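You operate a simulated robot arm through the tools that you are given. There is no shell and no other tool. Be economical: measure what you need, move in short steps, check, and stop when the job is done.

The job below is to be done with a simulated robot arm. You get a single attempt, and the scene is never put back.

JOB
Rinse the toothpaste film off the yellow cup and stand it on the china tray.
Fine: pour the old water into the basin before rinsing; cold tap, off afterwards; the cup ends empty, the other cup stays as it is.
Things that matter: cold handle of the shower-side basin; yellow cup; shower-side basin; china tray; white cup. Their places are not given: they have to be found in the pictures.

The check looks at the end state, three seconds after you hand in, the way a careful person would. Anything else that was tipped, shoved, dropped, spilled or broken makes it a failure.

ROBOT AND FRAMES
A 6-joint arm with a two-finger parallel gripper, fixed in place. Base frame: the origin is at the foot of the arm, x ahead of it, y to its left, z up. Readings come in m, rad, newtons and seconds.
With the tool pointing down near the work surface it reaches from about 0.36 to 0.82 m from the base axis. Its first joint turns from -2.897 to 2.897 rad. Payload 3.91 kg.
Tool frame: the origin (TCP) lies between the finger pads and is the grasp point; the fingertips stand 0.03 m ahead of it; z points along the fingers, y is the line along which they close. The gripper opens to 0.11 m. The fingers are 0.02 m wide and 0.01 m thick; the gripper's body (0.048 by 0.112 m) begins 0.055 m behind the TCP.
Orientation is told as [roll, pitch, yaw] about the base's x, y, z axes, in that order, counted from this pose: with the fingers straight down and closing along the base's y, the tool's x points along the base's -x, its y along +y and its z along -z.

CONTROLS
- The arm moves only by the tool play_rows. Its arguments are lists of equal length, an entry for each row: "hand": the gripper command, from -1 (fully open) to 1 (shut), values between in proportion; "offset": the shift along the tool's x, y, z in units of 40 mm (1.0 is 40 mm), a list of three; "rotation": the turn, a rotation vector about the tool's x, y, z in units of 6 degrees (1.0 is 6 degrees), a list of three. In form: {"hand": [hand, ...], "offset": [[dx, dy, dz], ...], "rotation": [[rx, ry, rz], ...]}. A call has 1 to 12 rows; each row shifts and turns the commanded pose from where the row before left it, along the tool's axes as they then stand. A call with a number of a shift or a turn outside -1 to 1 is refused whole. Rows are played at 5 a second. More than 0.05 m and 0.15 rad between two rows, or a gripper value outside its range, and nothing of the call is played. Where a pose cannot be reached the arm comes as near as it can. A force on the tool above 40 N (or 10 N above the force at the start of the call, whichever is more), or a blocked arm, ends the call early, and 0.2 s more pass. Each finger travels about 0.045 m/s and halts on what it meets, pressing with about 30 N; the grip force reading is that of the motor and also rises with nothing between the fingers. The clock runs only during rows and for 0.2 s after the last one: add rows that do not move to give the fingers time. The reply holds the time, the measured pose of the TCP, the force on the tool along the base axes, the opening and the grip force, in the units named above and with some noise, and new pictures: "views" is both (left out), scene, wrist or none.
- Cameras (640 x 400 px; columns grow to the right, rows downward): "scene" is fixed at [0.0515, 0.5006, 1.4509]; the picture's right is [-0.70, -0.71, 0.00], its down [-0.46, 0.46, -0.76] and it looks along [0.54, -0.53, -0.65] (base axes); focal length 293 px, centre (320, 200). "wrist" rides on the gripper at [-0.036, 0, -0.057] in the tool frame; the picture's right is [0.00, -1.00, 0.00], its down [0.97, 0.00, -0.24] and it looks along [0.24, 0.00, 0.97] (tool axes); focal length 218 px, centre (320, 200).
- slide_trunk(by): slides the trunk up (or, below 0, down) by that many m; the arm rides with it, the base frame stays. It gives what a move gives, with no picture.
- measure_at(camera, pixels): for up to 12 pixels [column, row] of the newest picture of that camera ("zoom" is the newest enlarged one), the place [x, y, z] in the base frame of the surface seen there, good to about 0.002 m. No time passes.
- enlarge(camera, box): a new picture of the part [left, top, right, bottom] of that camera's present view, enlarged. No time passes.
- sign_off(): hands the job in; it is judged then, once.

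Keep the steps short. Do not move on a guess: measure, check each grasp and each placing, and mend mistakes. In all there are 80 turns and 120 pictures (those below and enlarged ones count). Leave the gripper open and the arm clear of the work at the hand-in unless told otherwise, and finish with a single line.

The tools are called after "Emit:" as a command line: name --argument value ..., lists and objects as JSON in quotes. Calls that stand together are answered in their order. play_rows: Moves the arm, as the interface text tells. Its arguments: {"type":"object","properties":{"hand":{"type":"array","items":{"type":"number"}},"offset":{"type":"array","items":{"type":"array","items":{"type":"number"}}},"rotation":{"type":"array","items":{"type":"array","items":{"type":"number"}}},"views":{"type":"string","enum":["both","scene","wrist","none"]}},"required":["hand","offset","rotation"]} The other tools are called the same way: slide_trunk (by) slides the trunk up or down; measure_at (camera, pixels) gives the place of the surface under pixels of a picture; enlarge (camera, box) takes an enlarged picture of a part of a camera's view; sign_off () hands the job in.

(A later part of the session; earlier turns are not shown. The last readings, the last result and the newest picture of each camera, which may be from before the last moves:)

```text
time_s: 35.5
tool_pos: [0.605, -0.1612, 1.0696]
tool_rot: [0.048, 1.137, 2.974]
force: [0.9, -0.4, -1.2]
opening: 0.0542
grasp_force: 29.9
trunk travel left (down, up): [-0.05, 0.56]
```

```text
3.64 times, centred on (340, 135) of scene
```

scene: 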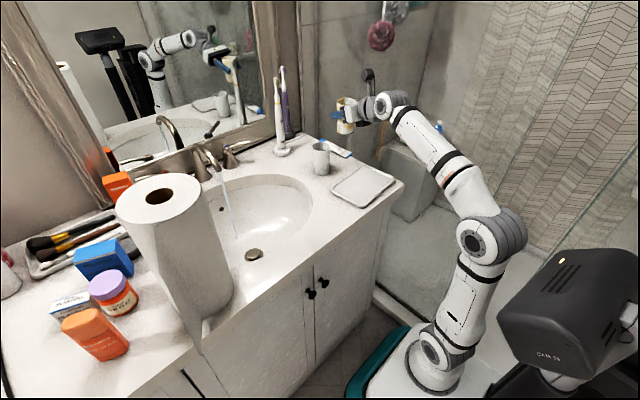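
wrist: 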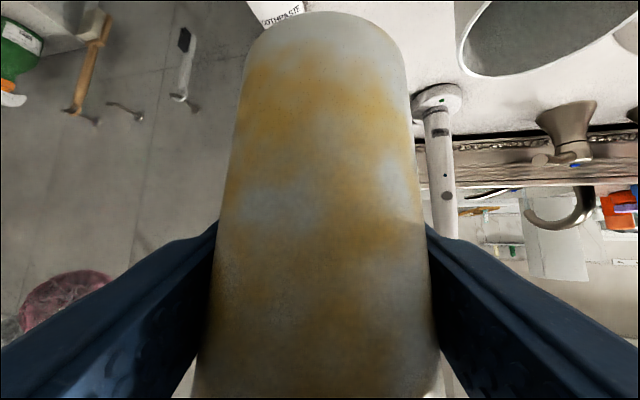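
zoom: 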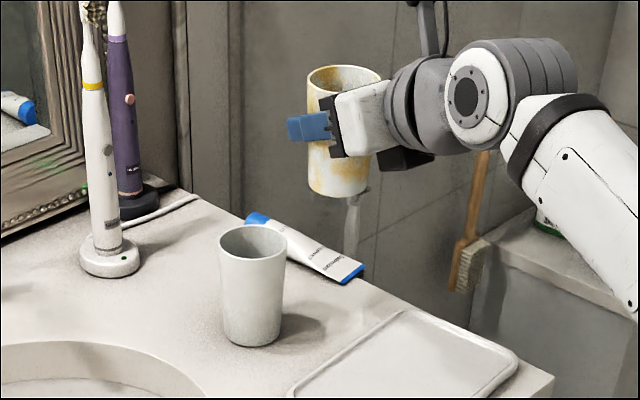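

Held upright. Next I swing the hand about the base axis toward the basin, raising it slightly so the cup clears the white cup. Yaw follows so joint 6 stays within range.

Emit:
play_rows --hand '[0.25, 0.25, 0.25, 0.25, 0.25, 0.25, 0.25, 0.25, 0.25, 0.25, 0.25, 0.25]' --offset '[[0.34, -0.3, -0.16], [0.34, -0.79, -0.16], [0, -0.79, 0], [0, -0.79, 0], [0, -0.79, 0], [0, -0.79, 0], [0, -0.79, 0], [0, -0.79, 0], [0, -0.79, 0], [0, -0.79, 0], [0, -0.79, 0], [0, -0.5, 0]]' --rotation '[[0.17, 0, -0.08], [0.438, 0.01, -0.203], [0.438, 0.01, -0.203], [0.438, 0.01, -0.203], [0.438, 0.01, -0.203], [0.438, 0.01, -0.203], [0.438, 0.01, -0.203], [0.438, 0.01, -0.203], [0.438, 0.01, -0.203], [0.438, 0.01, -0.203], [0.438, 0.01, -0.203], [0.28, 0.01, -0.13]]'

```text
time_s: 38.0
tool_pos: [0.5944, 0.1613, 1.0927]
tool_rot: [0.051, 1.136, -2.74]
force: [0.1, -1.1, -1.6]
opening: 0.0538
grasp_force: 29.4
out of reach, approached as far as the arm can: row 7, 8, 10, 11
trunk travel left (down, up): [-0.05, 0.56]
```

scene: 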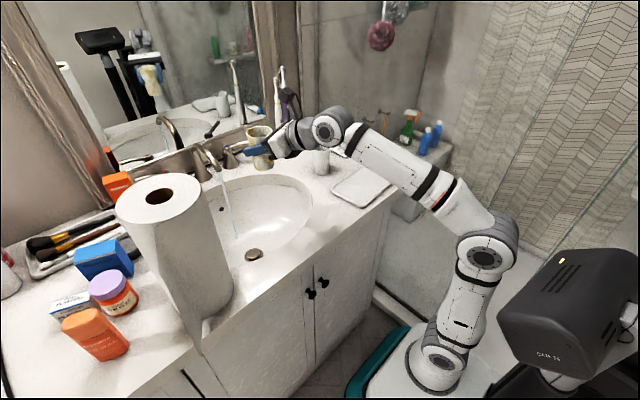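
wrist: 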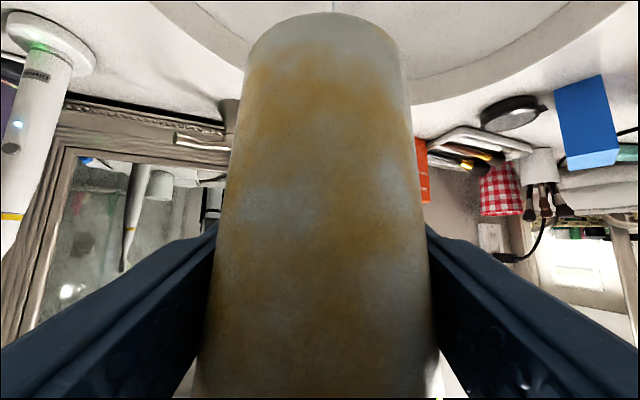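

The cup is over the basin. I'll lower to about z 1.0 and begin rolling so the mouth tips toward +y, into the basin and away from the stream.

Emit:
play_rows --hand '[0.25, 0.25, 0.25, 0.25, 0.25, 0.25, 0.25, 0.25, 0.25, 0.25, 0.25, 0.25]' --offset '[[-0.51, 0, 0.237], [-0.51, 0, 0.237], [-0.51, 0, 0.237], [-0.51, 0, 0.237], [0, 0, 0], [0, 0, 0], [0, 0, 0], [0, 0, 0], [0, 0, 0], [0, 0, 0], [0, 0, 0], [0, 0, 0]]' --rotation '[[0, 0, 0], [0, 0, 0], [0, 0, 0], [0, 0, 0], [0, 0, -1], [0, 0, -1], [0, 0, -1], [0, 0, -1], [0, 0, -1], [0, 0, -1], [0, 0, -1], [0, 0, -1]]' --views "scene"

Emit:
enlarge --camera "scene" --box '[170, 90, 350, 280]'

```text
time_s: 40.6
tool_pos: [0.594, 0.1617, 1.0006]
tool_rot: [1.023, 0.631, -1.578]
force: [0.3, -0.3, -1.7]
opening: 0.0537
grasp_force: 30.1
trunk travel left (down, up): [-0.05, 0.56]
```

scene: 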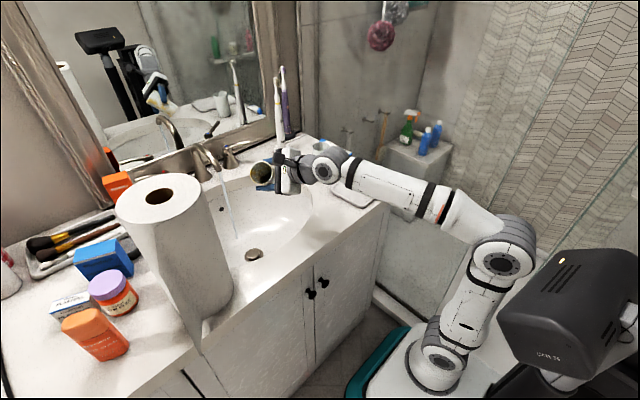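

```text
2.11 times, centred on (260, 185) of scene
```

zoom: 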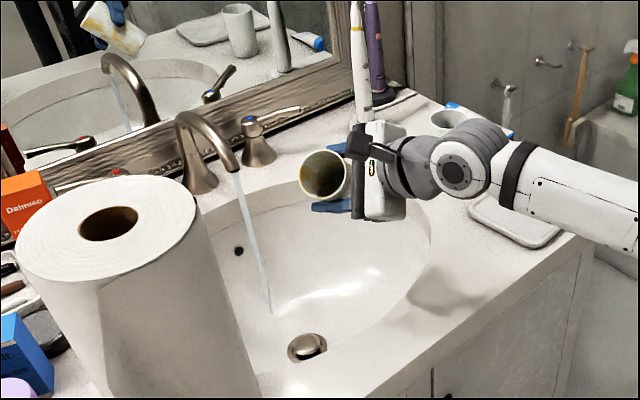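

Mouth is well over the basin. Continuing to roll slowly to let the water out.

Emit:
play_rows --hand '[0.25, 0.25, 0.25, 0.25, 0.25, 0.25, 0.25, 0.25, 0.25, 0.25, 0.25, 0.25]' --offset '[[0, 0, 0], [0, 0, 0], [0, 0, 0], [0, 0, 0], [0, 0, 0], [0, 0, 0], [0, 0, 0], [0, 0, 0], [0, 0, 0], [0, 0, 0], [0, 0, 0], [0, 0, 0]]' --rotation '[[0, 0, -1], [0, 0, -1], [0, 0, -1], [0, 0, -1], [0, 0, -1], [0, 0, -1], [0, 0, -1], [0, 0, -1], [0, 0, -1], [0, 0, -1], [0, 0, -1], [0, 0, -1]]' --views "scene"

Emit:
play_rows --hand '[0.25, 0.25, 0.25, 0.25, 0.25, 0.25, 0.25, 0.25, 0.25, 0.25, 0.25, 0.25]' --offset '[[0, 0, 0], [0, 0, 0], [0, 0, 0], [0, 0, 0], [0, 0, 0], [0, 0, 0], [0, 0, 0], [0, 0, 0], [0, 0, 0], [0, 0, 0], [0, 0, 0], [0, 0, 0]]' --rotation '[[0, 0, -1], [0, 0, -1], [0, 0, -1], [0, 0, -1], [0, 0, -1], [0, 0, 0], [0, 0, 0], [0, 0, 0], [0, 0, 0], [0, 0, 0], [0, 0, 0], [0, 0, 0]]' --views "scene"

Emit:
enlarge --camera "scene" --box '[170, 90, 350, 280]'

```text
time_s: 43.2
tool_pos: [0.5938, 0.1614, 1.0012]
tool_rot: [1.073, -0.492, -0.982]
force: [0.1, 1.2, 0.0]
opening: 0.0537
grasp_force: 30.2
trunk travel left (down, up): [-0.05, 0.56]
```

scene: 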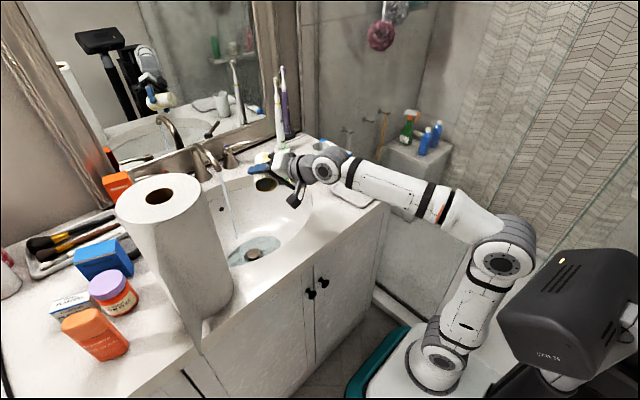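

```text
time_s: 45.9
tool_pos: [0.5936, 0.163, 1.0012]
tool_rot: [0.805, -0.922, -0.576]
force: [0.4, -0.2, -0.7]
opening: 0.0539
grasp_force: 30.2
trunk travel left (down, up): [-0.05, 0.56]
```

scene: 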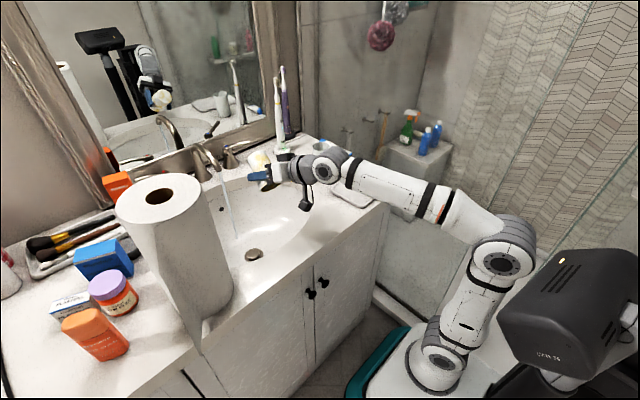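

```text
2.11 times, centred on (260, 185) of scene
```

zoom: 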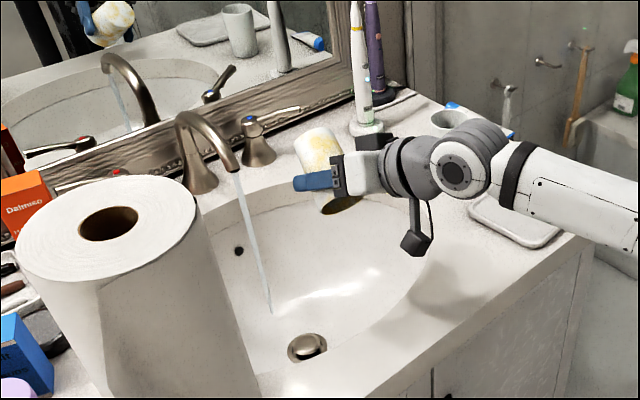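

The old water went into the basin and drained. The cup is still inverted, so I'll rinse the outside first: lower 0.10 m, then move under the stream at (0.728, 0.2265).

Emit:
play_rows --hand '[0.25, 0.25, 0.25, 0.25, 0.25, 0.25, 0.25, 0.25, 0.25, 0.25]' --offset '[[0.5, -0.27, 0.26], [0.5, -0.27, 0.26], [0.5, -0.27, 0.26], [0.5, -0.27, 0.26], [-0.206, 0.206, 0.604], [-0.206, 0.206, 0.604], [-0.206, 0.206, 0.604], [-0.206, 0.206, 0.604], [-0.206, 0.206, 0.604], [0, 0, 0]]' --rotation '[[0, 0, 0], [0, 0, 0], [0, 0, 0], [0, 0, 0], [0, 0, 0], [0, 0, 0], [0, 0, 0], [0, 0, 0], [0, 0, 0], [0, 0, 0]]' --views "scene"

Emit:
enlarge --camera "scene" --box '[170, 90, 350, 280]'

```text
time_s: 47.0
tool_pos: [0.5992, 0.1667, 0.9116]
tool_rot: [0.831, -0.929, -0.603]
force: [1.1, -1.4, 26.8]
opening: 0.0538
grasp_force: 30.3
trunk travel left (down, up): [-0.05, 0.56]
stopped in row 5: the force on the tool passed its limit (the readings are from after the stop); the commanded pose is now the measured one
```

scene: 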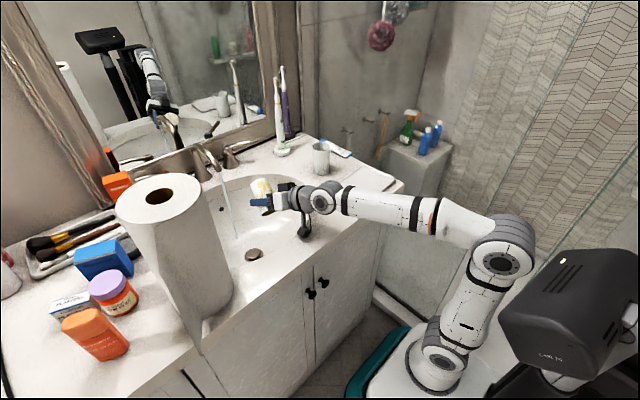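

```text
2.11 times, centred on (260, 185) of scene
```

zoom: 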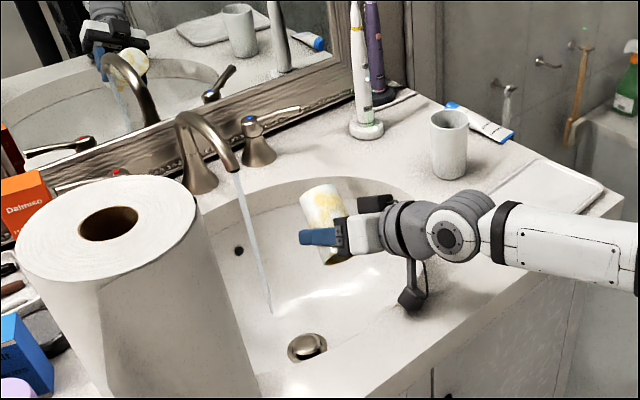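

The hanging box touched the counter's front edge (27 N), with nothing moved. I'll back up 5 cm and roll back 60° so the box comes sideways.

Emit:
play_rows --hand '[0.25, 0.25, 0.25, 0.25, 0.25, 0.25, 0.25, 0.25, 0.25, 0.25, 0.25, 0.25]' --offset '[[-0.5, 0.27, -0.26], [-0.5, 0.27, -0.26], [0, 0, 0], [0, 0, 0], [0, 0, 0], [0, 0, 0], [0, 0, 0], [0, 0, 0], [0, 0, 0], [0, 0, 0], [0, 0, 0], [0, 0, 0]]' --rotation '[[0, 0, 0], [0, 0, 0], [0, 0, 1], [0, 0, 1], [0, 0, 1], [0, 0, 1], [0, 0, 1], [0, 0, 1], [0, 0, 1], [0, 0, 1], [0, 0, 1], [0, 0, 1]]' --views "scene"

Emit:
enlarge --camera "scene" --box '[170, 90, 350, 280]'

```text
time_s: 49.6
tool_pos: [0.6004, 0.1681, 0.9579]
tool_rot: [1.145, -0.018, -1.226]
force: [0.2, -0.4, -0.8]
opening: 0.0534
grasp_force: 30.5
trunk travel left (down, up): [-0.05, 0.56]
```

scene: 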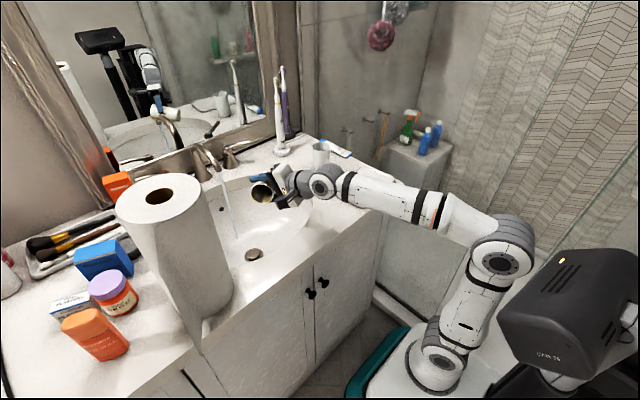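

```text
2.11 times, centred on (260, 185) of scene
```

zoom: 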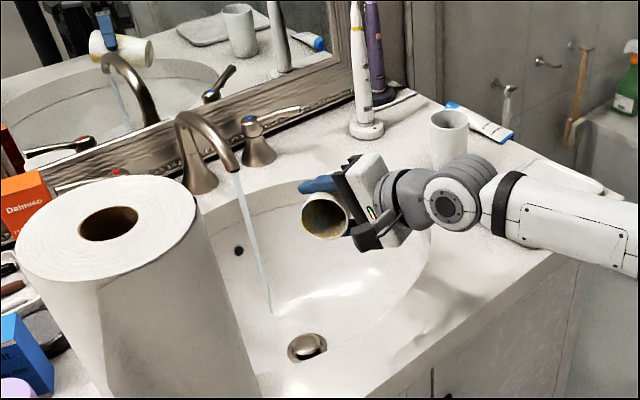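

I'll roll back nearly upright here, so the stream can fill the cup and overflow down the outside.

Emit:
play_rows --hand '[0.25, 0.25, 0.25, 0.25, 0.25, 0.25, 0.25, 0.25, 0.25, 0.25, 0.25, 0.25]' --offset '[[0, 0, 0], [0, 0, 0], [0, 0, 0], [0, 0, 0], [0, 0, 0], [0, 0, 0], [0, 0, 0], [0, 0, 0], [0, 0, 0], [0, 0, 0], [0, 0, 0], [0, 0, 0]]' --rotation '[[0, 0, 1], [0, 0, 1], [0, 0, 1], [0, 0, 1], [0, 0, 1], [0, 0, 1], [0, 0, 1], [0, 0, 1], [0, 0, 1], [0, 0, 1], [0, 0, 1], [0, 0, 1]]' --views "none"

```text
time_s: 52.2
tool_pos: [0.5998, 0.1671, 0.957]
tool_rot: [0.627, 1.039, -2.104]
force: [0.4, -0.3, 0.1]
opening: 0.0536
grasp_force: 30.0
trunk travel left (down, up): [-0.05, 0.56]
```

The cup is 16° off upright, fine for catching the stream. Lower 4.5 cm, then go in so the mouth is under the stream with the rim ~2 cm below the spout.

Emit:
play_rows --hand '[0.25, 0.25, 0.25, 0.25, 0.25, 0.25, 0.25, 0.25, 0.25]' --offset '[[-0.485, -0.167, 0.23], [-0.485, -0.167, 0.23], [0.282, 0.074, 0.645], [0.282, 0.074, 0.645], [0.282, 0.074, 0.645], [0.282, 0.074, 0.645], [0.282, 0.074, 0.645], [0, 0, 0], [0, 0, 0]]' --rotation '[[0, 0, 0], [0, 0, 0], [0, 0, 0], [0, 0, 0], [0, 0, 0], [0, 0, 0], [0, 0, 0], [0, 0, 0], [0, 0, 0]]' --views "scene"

Emit:
enlarge --camera "scene" --box '[170, 120, 290, 260]'

```text
time_s: 54.2
tool_pos: [0.7322, 0.2185, 0.9122]
tool_rot: [0.631, 1.036, -2.1]
force: [-0.1, 0.7, -0.6]
opening: 0.0538
grasp_force: 29.9
trunk travel left (down, up): [-0.05, 0.56]
```

scene: 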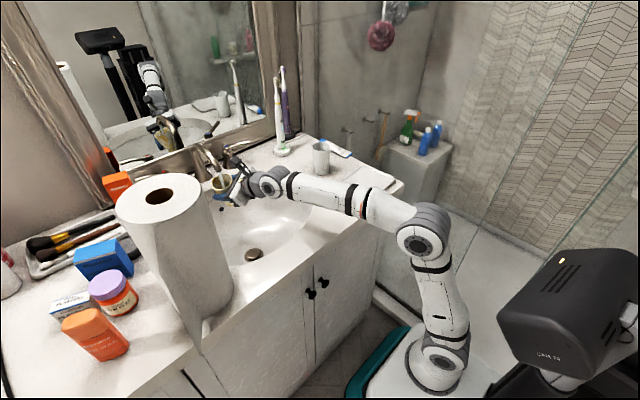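

```text
2.86 times, centred on (230, 190) of scene
```

zoom: 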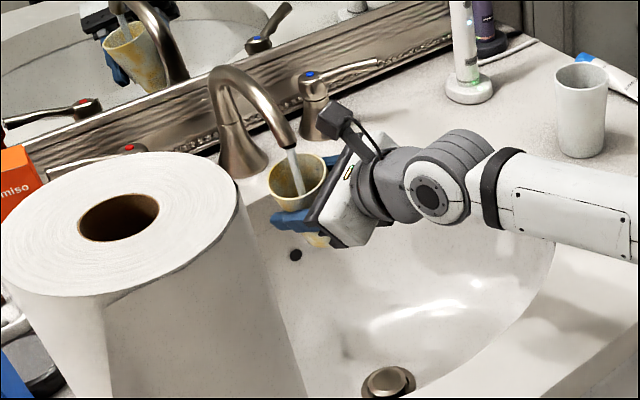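

The stream goes into the cup. Waiting about 2.4 s while it fills and runs over, then looking.

Emit:
play_rows --hand '[0.25, 0.25, 0.25, 0.25, 0.25, 0.25, 0.25, 0.25, 0.25, 0.25, 0.25, 0.25]' --offset '[[0, 0, 0], [0, 0, 0], [0, 0, 0], [0, 0, 0], [0, 0, 0], [0, 0, 0], [0, 0, 0], [0, 0, 0], [0, 0, 0], [0, 0, 0], [0, 0, 0], [0, 0, 0]]' --rotation '[[0, 0, 0], [0, 0, 0], [0, 0, 0], [0, 0, 0], [0, 0, 0], [0, 0, 0], [0, 0, 0], [0, 0, 0], [0, 0, 0], [0, 0, 0], [0, 0, 0], [0, 0, 0]]' --views "wrist"

Emit:
enlarge --camera "scene" --box '[190, 150, 270, 230]'

```text
time_s: 56.8
tool_pos: [0.7318, 0.2184, 0.9131]
tool_rot: [0.63, 1.036, -2.1]
force: [-0.8, -0.6, -1.5]
opening: 0.0534
grasp_force: 30.3
trunk travel left (down, up): [-0.05, 0.56]
```

wrist: 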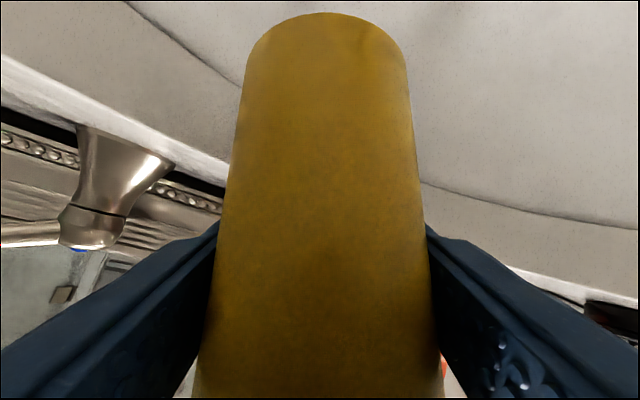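

```text
5.00 times, centred on (230, 190) of scene
```

zoom: 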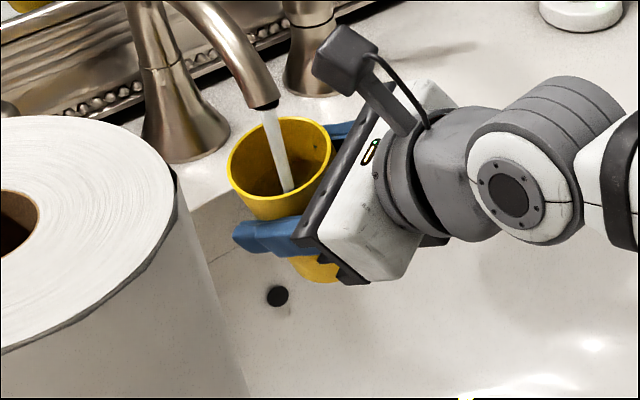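

The film is gone and the cup is plain clean yellow. Backing out from the stream and raising to z 1.0 to empty it.

Emit:
play_rows --hand '[0.25, 0.25, 0.25, 0.25, 0.25, 0.25, 0.25, 0.25, 0.25, 0.25]' --offset '[[-0.282, -0.074, -0.645], [-0.282, -0.074, -0.645], [-0.282, -0.074, -0.645], [-0.282, -0.074, -0.645], [-0.282, -0.074, -0.645], [0.485, 0.167, -0.23], [0.485, 0.167, -0.23], [0.485, 0.167, -0.23], [0.485, 0.167, -0.23], [0, 0, 0]]' --rotation '[[0, 0, 0], [0, 0, 0], [0, 0, 0], [0, 0, 0], [0, 0, 0], [0, 0, 0], [0, 0, 0], [0, 0, 0], [0, 0, 0], [0, 0, 0]]' --views "none"

Emit:
play_rows --hand '[0.25, 0.25, 0.25, 0.25, 0.25, 0.25, 0.25, 0.25, 0.25, 0.25, 0.25, 0.25]' --offset '[[0, 0, 0], [0, 0, 0], [0, 0, 0], [0, 0, 0], [0, 0, 0], [0, 0, 0], [0, 0, 0], [0, 0, 0], [0, 0, 0], [0, 0, 0], [0, 0, 0], [0, 0, 0]]' --rotation '[[0, 0, -1], [0, 0, -1], [0, 0, -1], [0, 0, -1], [0, 0, -1], [0, 0, -1], [0, 0, -1], [0, 0, -1], [0, 0, -1], [0, 0, -1], [0, 0, -1], [0, 0, -1]]' --views "none"

Emit:
play_rows --hand '[0.25, 0.25, 0.25, 0.25, 0.25, 0.25, 0.25, 0.25, 0.25, 0.25, 0.25, 0.25]' --offset '[[0, 0, 0], [0, 0, 0], [0, 0, 0], [0, 0, 0], [0, 0, 0], [0, 0, 0], [0, 0, 0], [0, 0, 0], [0, 0, 0], [0, 0, 0], [0, 0, 0], [0, 0, 0]]' --rotation '[[0, 0, -1], [0, 0, -1], [0, 0, -1], [0, 0, -1], [0, 0, -1], [0, 0, -1], [0, 0, -1], [0, 0, -1], [0, 0, -1], [0, 0, -1], [0, 0, -1], [0, 0, 0]]' --views "scene"

Emit:
enlarge --camera "scene" --box '[170, 90, 350, 280]'

```text
time_s: 59.0
tool_pos: [0.5997, 0.1672, 1.0015]
tool_rot: [0.63, 1.036, -2.101]
force: [-0.3, 0.1, -2.1]
opening: 0.0537
grasp_force: 30.0
trunk travel left (down, up): [-0.05, 0.56]
```

```text
time_s: 61.6
tool_pos: [0.5998, 0.1676, 1.0023]
tool_rot: [1.146, -0.02, -1.223]
force: [0.1, -1.0, -1.5]
opening: 0.0536
grasp_force: 30.2
trunk travel left (down, up): [-0.05, 0.56]
```

```text
time_s: 64.2
tool_pos: [0.6001, 0.168, 1.0014]
tool_rot: [0.707, -1.002, -0.455]
force: [-0.6, 0.6, -0.9]
opening: 0.0535
grasp_force: 29.8
trunk travel left (down, up): [-0.05, 0.56]
```

scene: 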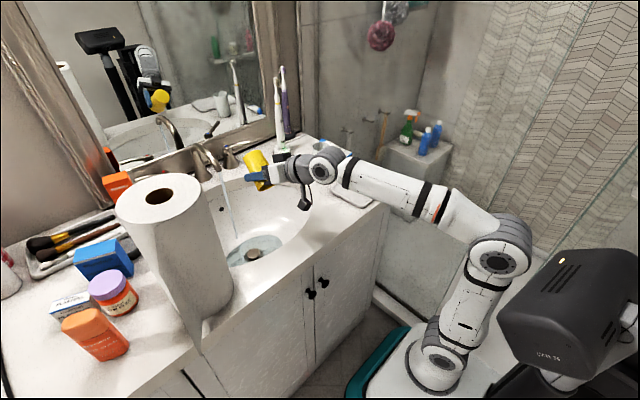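

```text
2.11 times, centred on (260, 185) of scene
```

zoom: 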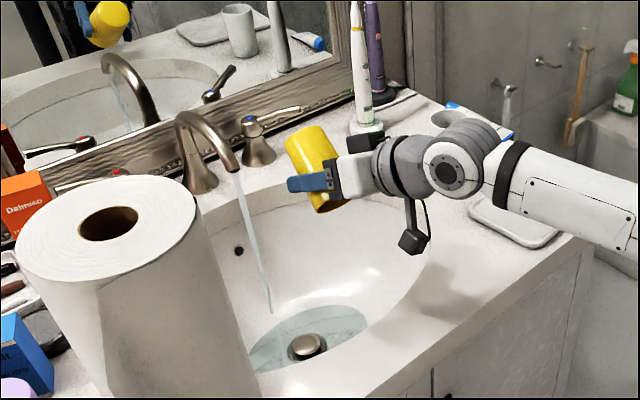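

Water is out in the basin. I'll hold a moment to drip, then roll back to upright (26 steps of 6°).

Emit:
play_rows --hand '[0.25, 0.25, 0.25, 0.25, 0.25, 0.25, 0.25, 0.25, 0.25, 0.25, 0.25, 0.25]' --offset '[[0, 0, 0], [0, 0, 0], [0, 0, 0], [0, 0, 0], [0, 0, 0], [0, 0, 0], [0, 0, 0], [0, 0, 0], [0, 0, 0], [0, 0, 0], [0, 0, 0], [0, 0, 0]]' --rotation '[[0, 0, 0], [0, 0, 0], [0, 0, 0], [0, 0, 0], [0, 0, 0], [0, 0, 0], [0, 0, 1], [0, 0, 1], [0, 0, 1], [0, 0, 1], [0, 0, 1], [0, 0, 1]]' --views "none"

Emit:
play_rows --hand '[0.25, 0.25, 0.25, 0.25, 0.25, 0.25, 0.25, 0.25, 0.25, 0.25, 0.25, 0.25]' --offset '[[0, 0, 0], [0, 0, 0], [0, 0, 0], [0, 0, 0], [0, 0, 0], [0, 0, 0], [0, 0, 0], [0, 0, 0], [0, 0, 0], [0, 0, 0], [0, 0, 0], [0, 0, 0]]' --rotation '[[0, 0, 1], [0, 0, 1], [0, 0, 1], [0, 0, 1], [0, 0, 1], [0, 0, 1], [0, 0, 1], [0, 0, 1], [0, 0, 1], [0, 0, 1], [0, 0, 1], [0, 0, 1]]' --views "none"

Emit:
play_rows --hand '[0.25, 0.25, 0.25, 0.25, 0.25, 0.25, 0.25, 0.25]' --offset '[[0, 0, 0], [0, 0, 0], [0, 0, 0], [0, 0, 0], [0, 0, 0], [0, 0, 0], [0, 0, 0], [0, 0, 0]]' --rotation '[[0, 0, 1], [0, 0, 1], [0, 0, 1], [0, 0, 1], [0, 0, 1], [0, 0, 1], [0, 0, 1], [0, 0, 0]]' --views "scene"

Emit:
enlarge --camera "scene" --box '[170, 90, 350, 280]'

```text
time_s: 66.8
tool_pos: [0.5996, 0.1675, 1.003]
tool_rot: [1.085, -0.491, -0.991]
force: [-0.5, 0.7, -0.7]
opening: 0.0536
grasp_force: 30.4
trunk travel left (down, up): [-0.05, 0.56]
```

```text
time_s: 69.4
tool_pos: [0.6008, 0.1664, 1.0038]
tool_rot: [1.036, 0.639, -1.575]
force: [-0.6, -0.3, -0.6]
opening: 0.0534
grasp_force: 29.7
trunk travel left (down, up): [-0.05, 0.56]
```

```text
time_s: 71.2
tool_pos: [0.5998, 0.1663, 1.0018]
tool_rot: [0.269, 1.131, -2.507]
force: [0.3, -0.3, 0.2]
opening: 0.0534
grasp_force: 30.3
trunk travel left (down, up): [-0.05, 0.56]
```

scene: 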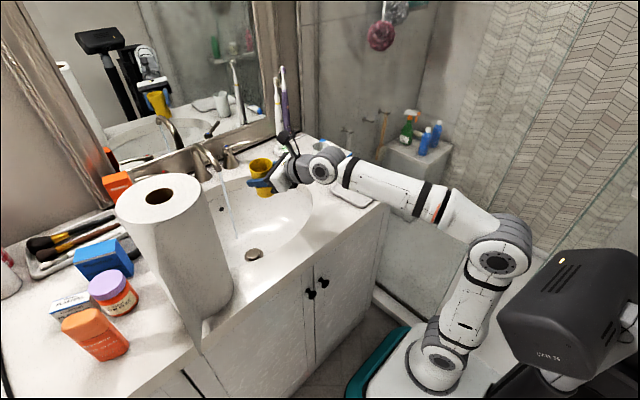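

```text
2.11 times, centred on (260, 185) of scene
```

zoom: 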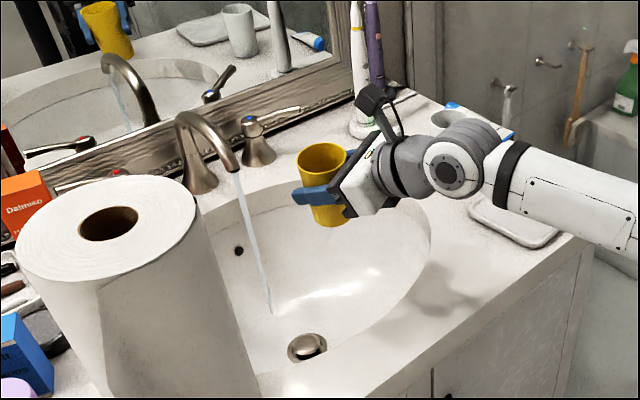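

The cup is clean, empty and about 5° off upright. I'll draw it back over the counter front and swing it around toward the tray (centre ≈ (0.473, -0.11)).

Emit:
play_rows --hand '[0.25, 0.25, 0.25, 0.25, 0.25, 0.25, 0.25, 0.25, 0.25, 0.25, 0.25, 0.25]' --offset '[[-0.16, -0.02, -0.82], [-0.16, -0.02, -0.82], [-0.16, -0.02, -0.82], [-0.16, -0.02, -0.82], [-0.128, 0.737, -0.08], [-0.128, 0.737, -0.08], [-0.128, 0.737, -0.08], [-0.128, 0.737, -0.08], [-0.128, 0.737, -0.08], [-0.128, 0.737, -0.08], [-0.128, 0.737, -0.08], [-0.128, 0.737, -0.08]]' --rotation '[[0, 0, 0], [0, 0, 0], [0, 0, 0], [0, 0, 0], [-0.528, -0.066, 0.24], [-0.528, -0.066, 0.24], [-0.528, -0.066, 0.24], [-0.528, -0.066, 0.24], [-0.528, -0.066, 0.24], [-0.528, -0.066, 0.24], [-0.528, -0.066, 0.24], [-0.528, -0.066, 0.24]]' --views "scene"

```text
time_s: 73.8
tool_pos: [0.4829, -0.1155, 1.0303]
tool_rot: [0.265, 1.128, -3.003]
force: [-0.5, 0.2, 0.3]
opening: 0.0536
grasp_force: 29.6
trunk travel left (down, up): [-0.05, 0.56]
```

scene: 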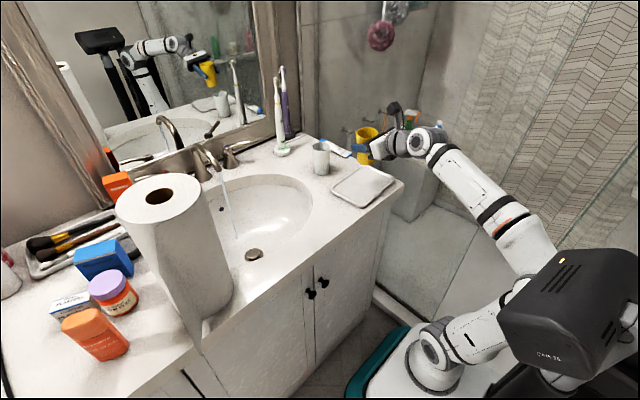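

Above the tray. One 6° roll to make the cup exactly upright, a small shift to the tray's centre, then down 6 cm.

Emit:
play_rows --hand '[0.25, 0.25, 0.25, 0.25, 0.25, 0.25]' --offset '[[0, 0, 0], [-0.09, -0.12, -0.2], [-0.453, -0.01, 0.21], [-0.453, -0.01, 0.21], [-0.453, -0.01, 0.21], [0, 0, 0]]' --rotation '[[0, 0, 1], [0, 0, 0], [0, 0, 0], [0, 0, 0], [0, 0, 0], [0, 0, 0]]'

Emit:
enlarge --camera "scene" --box '[310, 110, 430, 220]'

```text
time_s: 75.2
tool_pos: [0.4933, -0.1139, 0.9499]
tool_rot: [0.018, 1.091, 3.018]
force: [3.4, 1.0, 6.8]
opening: 0.0535
grasp_force: 29.5
trunk travel left (down, up): [-0.05, 0.56]
```

scene: 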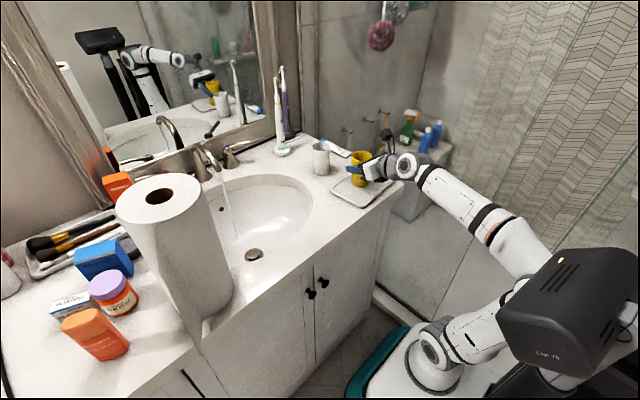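
wrist: 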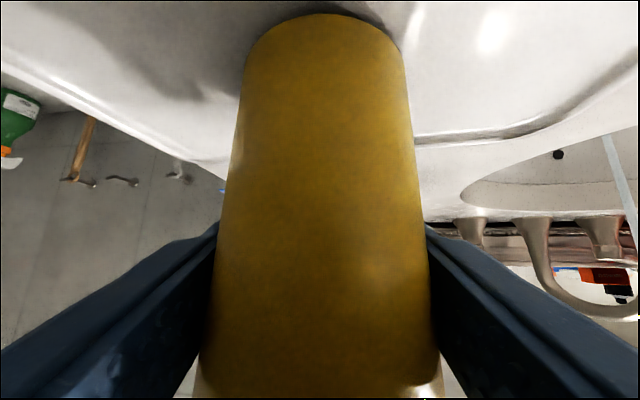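

```text
3.64 times, centred on (370, 165) of scene
```

zoom: 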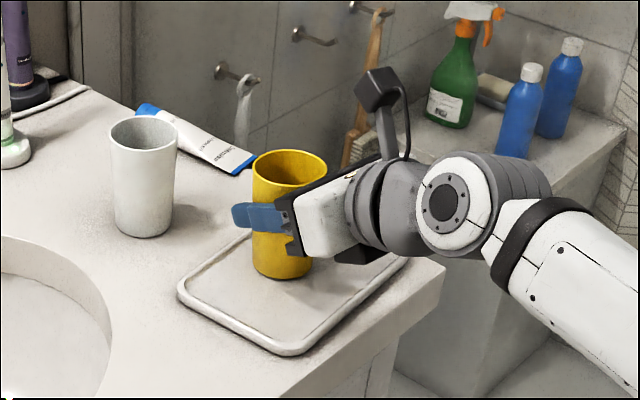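

The cup touched the tray (about 7 N) with the pose slightly off: pitch is 2.6° short and x is 2 cm farther than planned. I'll raise 2 cm, correct the pitch and re-read.

Emit:
play_rows --hand '[0.25, 0.25, 0.25, 0.25]' --offset '[[0.44, 0, -0.23], [0, 0, 0], [0, 0, 0], [0, 0, 0]]' --rotation '[[0, 0, 0], [0, 0.43, 0], [0, 0, 0], [0, 0, 0]]' --views "none"

```text
time_s: 76.2
tool_pos: [0.4946, -0.1158, 0.9635]
tool_rot: [0.013, 1.126, 3.012]
force: [-0.2, -0.7, -0.6]
opening: 0.0537
grasp_force: 29.7
trunk travel left (down, up): [-0.05, 0.56]
```

Emit:
play_rows --hand '[0.25, 0.25, 0.25, 0.25]' --offset '[[-0.1, 0, -0.22], [-0.11, 0, -0.23], [0, 0, 0], [0, 0, 0]]' --rotation '[[0, 0.1, -0.16], [0, 0, 0], [0, 0, 0], [0, 0, 0]]' --views "scene"

Emit:
enlarge --camera "scene" --box '[310, 110, 430, 220]'

```text
time_s: 77.2
tool_pos: [0.4898, -0.1186, 0.942]
tool_rot: [0.017, 1.087, 3.025]
force: [7.7, 9.4, 18.8]
opening: 0.053
grasp_force: 29.6
trunk travel left (down, up): [-0.05, 0.56]
```

scene: 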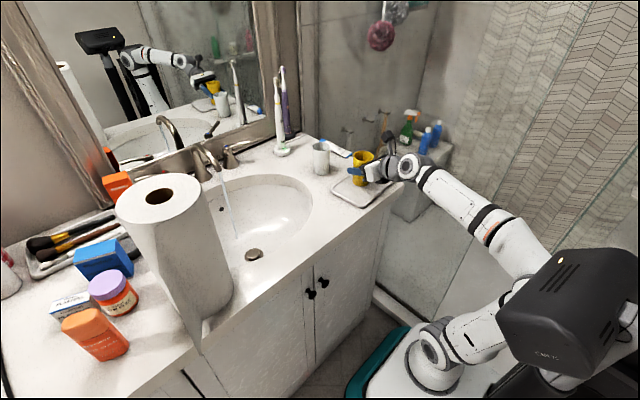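

```text
3.64 times, centred on (370, 165) of scene
```

zoom: 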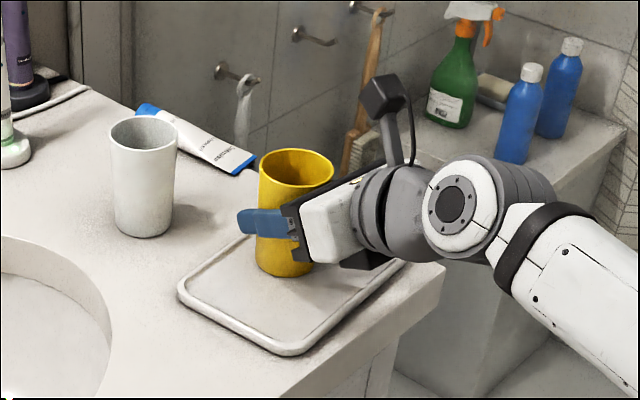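

Pulling back instead pressed the cup down (force 22 N): the arm can't fold closer at this height. I'll raise 4 cm now and choose a spot on the tray slightly farther from the base.

Emit:
play_rows --hand '[0.25, 0.25, 0.25, 0.25]' --offset '[[0.45, 0, -0.2], [0.45, 0, -0.2], [0.1, 0, 0.1], [0, 0, 0]]' --rotation '[[0, 0, 0], [0, 0, 0], [0, 0, 0], [0, 0, 0]]' --views "scene"

Emit:
enlarge --camera "scene" --box '[310, 110, 430, 220]'

Emit:
measure_at --camera "zoom" --pixels '[[180, 285], [200, 295], [230, 250], [240, 256], [275, 300], [300, 350], [330, 310], [390, 268], [215, 262], [250, 290]]'

```text
time_s: 78.2
tool_pos: [0.4872, -0.1168, 0.9956]
tool_rot: [0.039, 1.115, 3.037]
force: [0.6, 0.5, -0.9]
opening: 0.053
grasp_force: 30.3
trunk travel left (down, up): [-0.05, 0.56]
```

scene: 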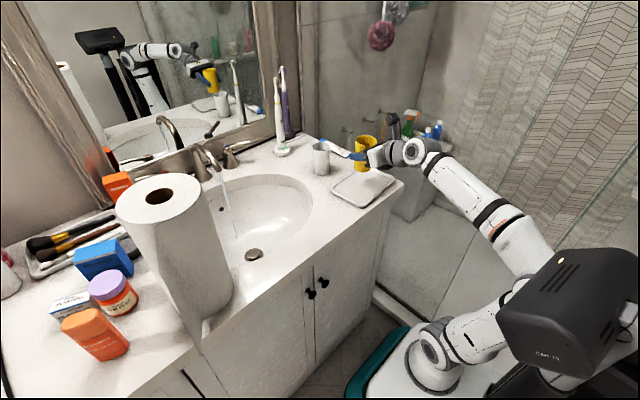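

```text
3.64 times, centred on (370, 165) of scene
```

zoom: 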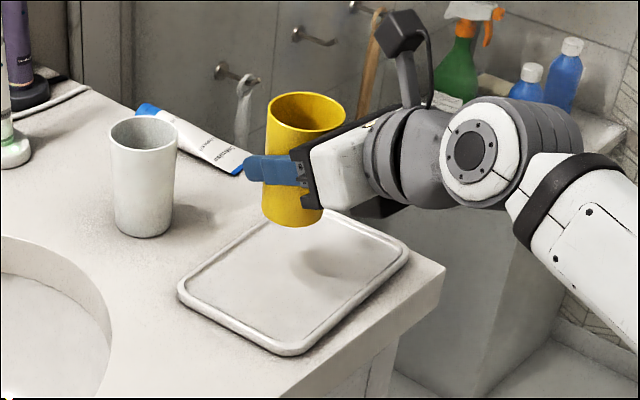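

```text
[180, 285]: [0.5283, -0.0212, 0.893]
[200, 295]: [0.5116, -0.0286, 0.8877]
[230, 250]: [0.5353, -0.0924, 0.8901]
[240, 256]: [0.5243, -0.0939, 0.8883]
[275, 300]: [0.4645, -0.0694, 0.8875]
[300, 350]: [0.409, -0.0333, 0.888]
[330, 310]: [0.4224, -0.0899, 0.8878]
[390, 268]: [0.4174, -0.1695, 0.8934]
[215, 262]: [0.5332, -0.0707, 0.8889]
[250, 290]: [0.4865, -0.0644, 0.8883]
```

The tray hasn't moved. Its inner floor is z 0.888, x 0.422–0.525, y -0.03 to -0.185. I'll measure the cup's rim and base to check its tilt in the grip.

Emit:
measure_at --camera "zoom" --pixels '[[267, 112], [346, 113], [304, 93], [306, 131], [285, 145], [282, 215], [300, 215], [280, 97], [330, 127], [293, 226], [265, 200], [290, 210]]'

```text
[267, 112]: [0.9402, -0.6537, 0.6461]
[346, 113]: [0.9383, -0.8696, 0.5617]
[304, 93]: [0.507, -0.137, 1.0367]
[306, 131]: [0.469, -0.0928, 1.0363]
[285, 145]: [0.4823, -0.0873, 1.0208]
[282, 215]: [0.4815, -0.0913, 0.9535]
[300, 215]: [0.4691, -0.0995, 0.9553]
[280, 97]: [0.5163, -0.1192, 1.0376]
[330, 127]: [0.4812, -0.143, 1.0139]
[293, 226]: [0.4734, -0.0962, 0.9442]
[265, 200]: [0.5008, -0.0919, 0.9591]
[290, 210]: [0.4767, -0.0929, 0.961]
```

The rim is level within 1.6°, and the cup slid up about 8 mm in the grip, so its base is now 0.055 m below the TCP. I'll shift 2.4 cm toward -y, level the rim, and lower 3.5 cm.

Emit:
play_rows --hand '[0.25, 0.25, 0.25, 0.25, 0.25, 0.25, 0.25]' --offset '[[0, 0.3, 0.05], [0, 0.3, 0.05], [0, 0, 0], [-0.26, 0, 0.13], [-0.26, 0, 0.13], [-0.26, 0, 0.13], [0, 0, 0]]' --rotation '[[0, 0, 0], [0, 0, 0], [0, -0.27, 0], [0, 0, 0], [0, 0, 0], [0, 0, 0], [0, 0, 0]]' --views "scene"

Emit:
enlarge --camera "scene" --box '[310, 110, 430, 220]'

```text
time_s: 79.8
tool_pos: [0.4801, -0.142, 0.97]
tool_rot: [0.036, 1.112, 3.033]
force: [0.8, -0.7, -0.4]
opening: 0.0529
grasp_force: 29.6
trunk travel left (down, up): [-0.05, 0.56]
```

scene: 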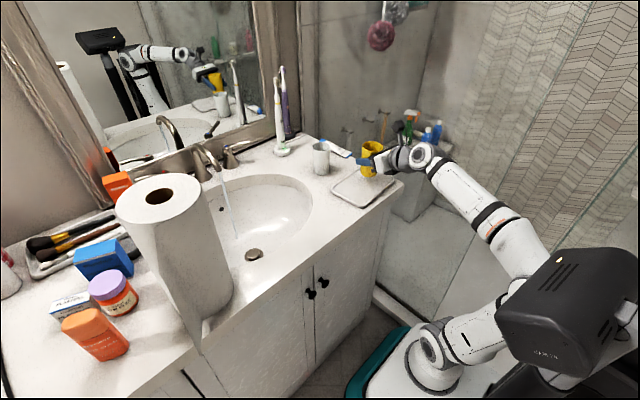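

```text
3.64 times, centred on (370, 165) of scene
```

zoom: 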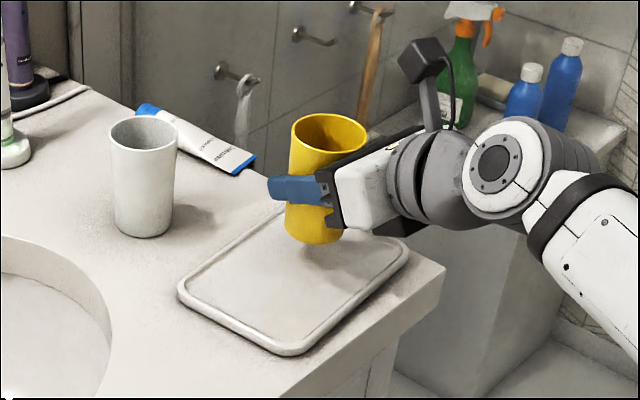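

Now about 2.7 cm above the tray floor. Lowering 2 cm more in small steps.

Emit:
play_rows --hand '[0.25, 0.25, 0.25, 0.25, 0.25]' --offset '[[-0.15, 0, 0.07], [-0.15, 0, 0.07], [-0.15, 0, 0.07], [0, 0, 0], [0, 0, 0]]' --rotation '[[0, 0, 0], [0, 0, 0], [0, 0, 0], [0, 0, 0], [0, 0, 0]]' --views "scene"

Emit:
enlarge --camera "scene" --box '[330, 120, 410, 200]'

```text
time_s: 81.0
tool_pos: [0.4809, -0.1429, 0.9481]
tool_rot: [0.029, 1.105, 3.03]
force: [0.8, 0.2, -0.5]
opening: 0.0532
grasp_force: 29.7
trunk travel left (down, up): [-0.05, 0.56]
```

scene: 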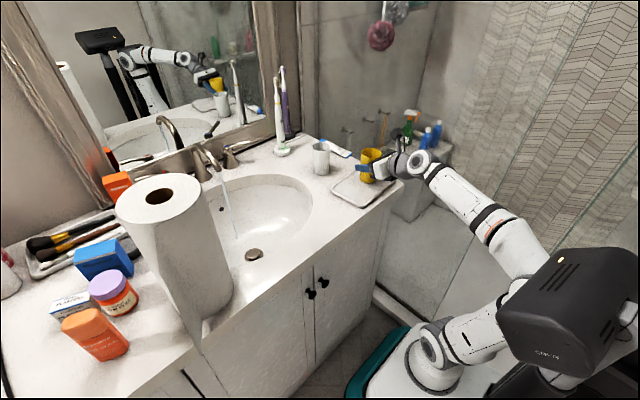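

```text
5.00 times, centred on (370, 160) of scene
```

zoom: 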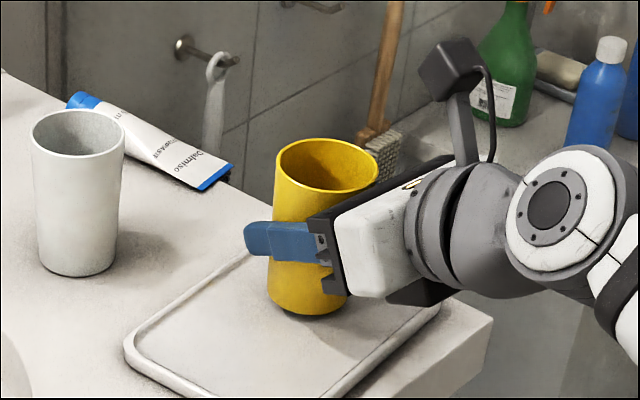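

Emit:
measure_at --camera "zoom" --pixels '[[326, 139], [322, 190], [278, 165], [300, 145], [300, 185], [377, 168], [310, 210], [308, 310], [295, 215], [292, 300], [200, 165]]'

```text
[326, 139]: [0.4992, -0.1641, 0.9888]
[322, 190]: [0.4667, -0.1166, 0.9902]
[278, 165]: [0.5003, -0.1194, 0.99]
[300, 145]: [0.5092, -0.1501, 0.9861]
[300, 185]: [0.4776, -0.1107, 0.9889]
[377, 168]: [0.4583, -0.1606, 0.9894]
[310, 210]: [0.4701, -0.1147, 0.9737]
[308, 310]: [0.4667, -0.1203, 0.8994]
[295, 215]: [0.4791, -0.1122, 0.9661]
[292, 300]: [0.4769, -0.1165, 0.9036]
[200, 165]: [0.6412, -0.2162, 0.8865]
```

The rim is level within 1.5 mm and the base is about 5 mm above the tray. Lowering the last 5 mm.

Emit:
play_rows --hand '[0.25, 0.25, 0.25, 0.25]' --offset '[[-0.06, 0, 0.03], [-0.06, 0, 0.03], [0, 0, 0], [0, 0, 0]]' --rotation '[[0, 0, 0], [0, 0, 0], [0, 0, 0], [0, 0, 0]]' --views "none"

```text
time_s: 82.0
tool_pos: [0.4799, -0.1415, 0.9417]
tool_rot: [0.028, 1.104, 3.032]
force: [2.8, -1.0, 12.5]
opening: 0.053
grasp_force: 30.1
trunk travel left (down, up): [-0.05, 0.56]
```

Contact (12 N). Easing up 1 mm and opening the fingers gently.

Emit:
play_rows --hand '[0.2, 0.05, -0.05, -0.15, -0.25, -0.35, -0.35]' --offset '[[0.022, 0, -0.01], [0, 0, 0], [0, 0, 0], [0, 0, 0], [0, 0, 0], [0, 0, 0], [0, 0, 0]]' --rotation '[[0, 0, 0], [0, 0, 0], [0, 0, 0], [0, 0, 0], [0, 0, 0], [0, 0, 0], [0, 0, 0]]'

Emit:
enlarge --camera "scene" --box '[330, 120, 410, 200]'

```text
time_s: 83.6
tool_pos: [0.4802, -0.1424, 0.9435]
tool_rot: [0.03, 1.104, 3.031]
force: [0.2, -0.3, -0.3]
opening: 0.0743
grasp_force: 0.0
trunk travel left (down, up): [-0.05, 0.56]
```

scene: 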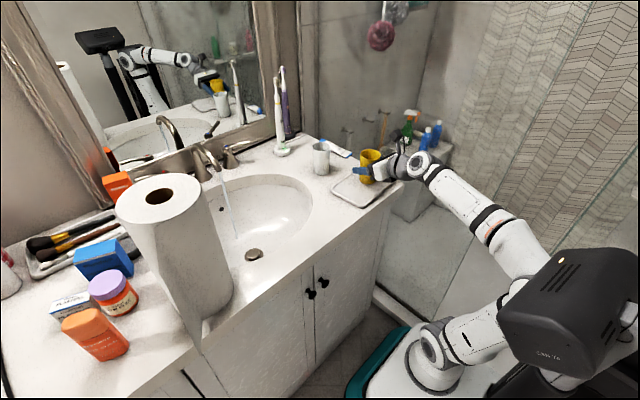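
wrist: 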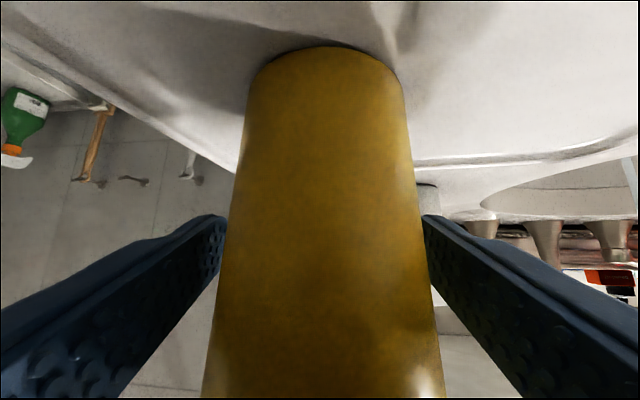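

```text
5.00 times, centred on (370, 160) of scene
```

zoom: 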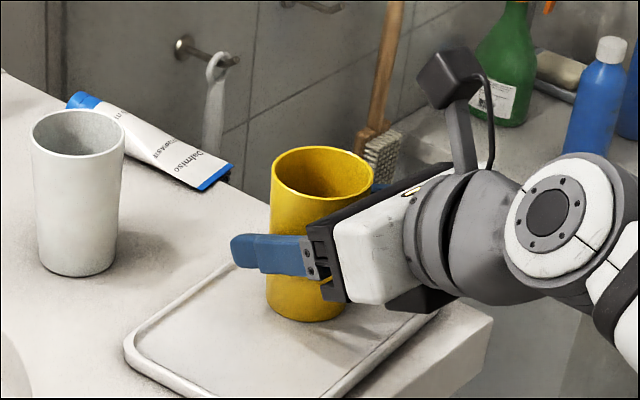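

The cup stands flat on the tray and is free. The arm can't fold back here, so I'll open wider and go straight up; the fingers straddle the cup with room on both sides.

Emit:
play_rows --hand '[-0.6, -0.6, -0.6, -0.6, -0.6, -0.6, -0.6, -0.6]' --offset '[[0, 0, 0], [0.3, 0, -0.16], [0.45, 0, -0.24], [0.6, 0, -0.31], [0.6, 0, -0.31], [0.6, 0, -0.31], [0.6, 0, -0.31], [0, 0, 0]]' --rotation '[[0, 0, 0], [0, 0, 0], [0, 0, 0], [0, 0, 0], [0, 0, 0], [0, 0, 0], [0, 0, 0], [0, 0, 0]]'

Emit:
enlarge --camera "scene" --box '[310, 110, 430, 220]'

```text
time_s: 85.4
tool_pos: [0.447, -0.1234, 1.1178]
tool_rot: [0.095, 1.178, 3.093]
force: [-0.4, 0.3, -0.1]
opening: 0.088
grasp_force: 0.1
trunk travel left (down, up): [-0.05, 0.56]
```

scene: 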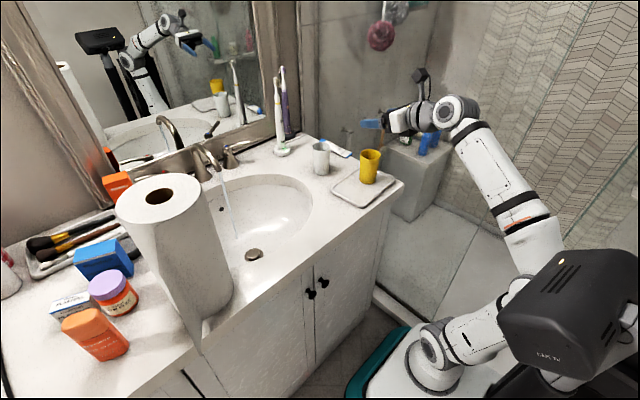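
wrist: 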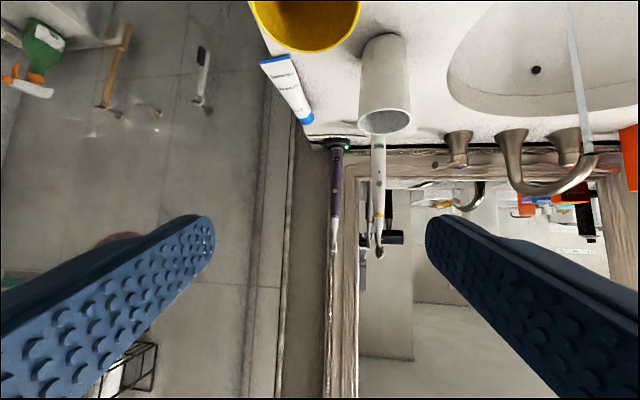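

```text
3.64 times, centred on (370, 165) of scene
```

zoom: 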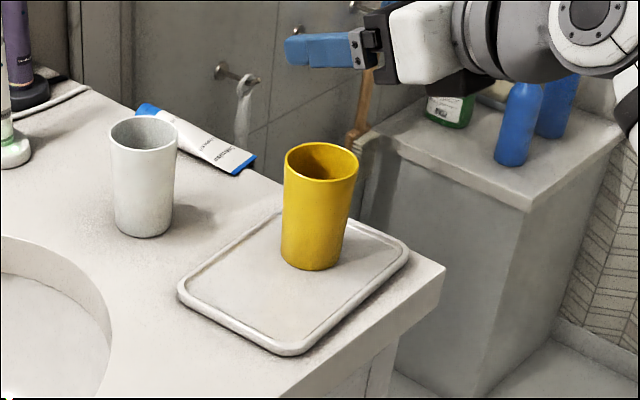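

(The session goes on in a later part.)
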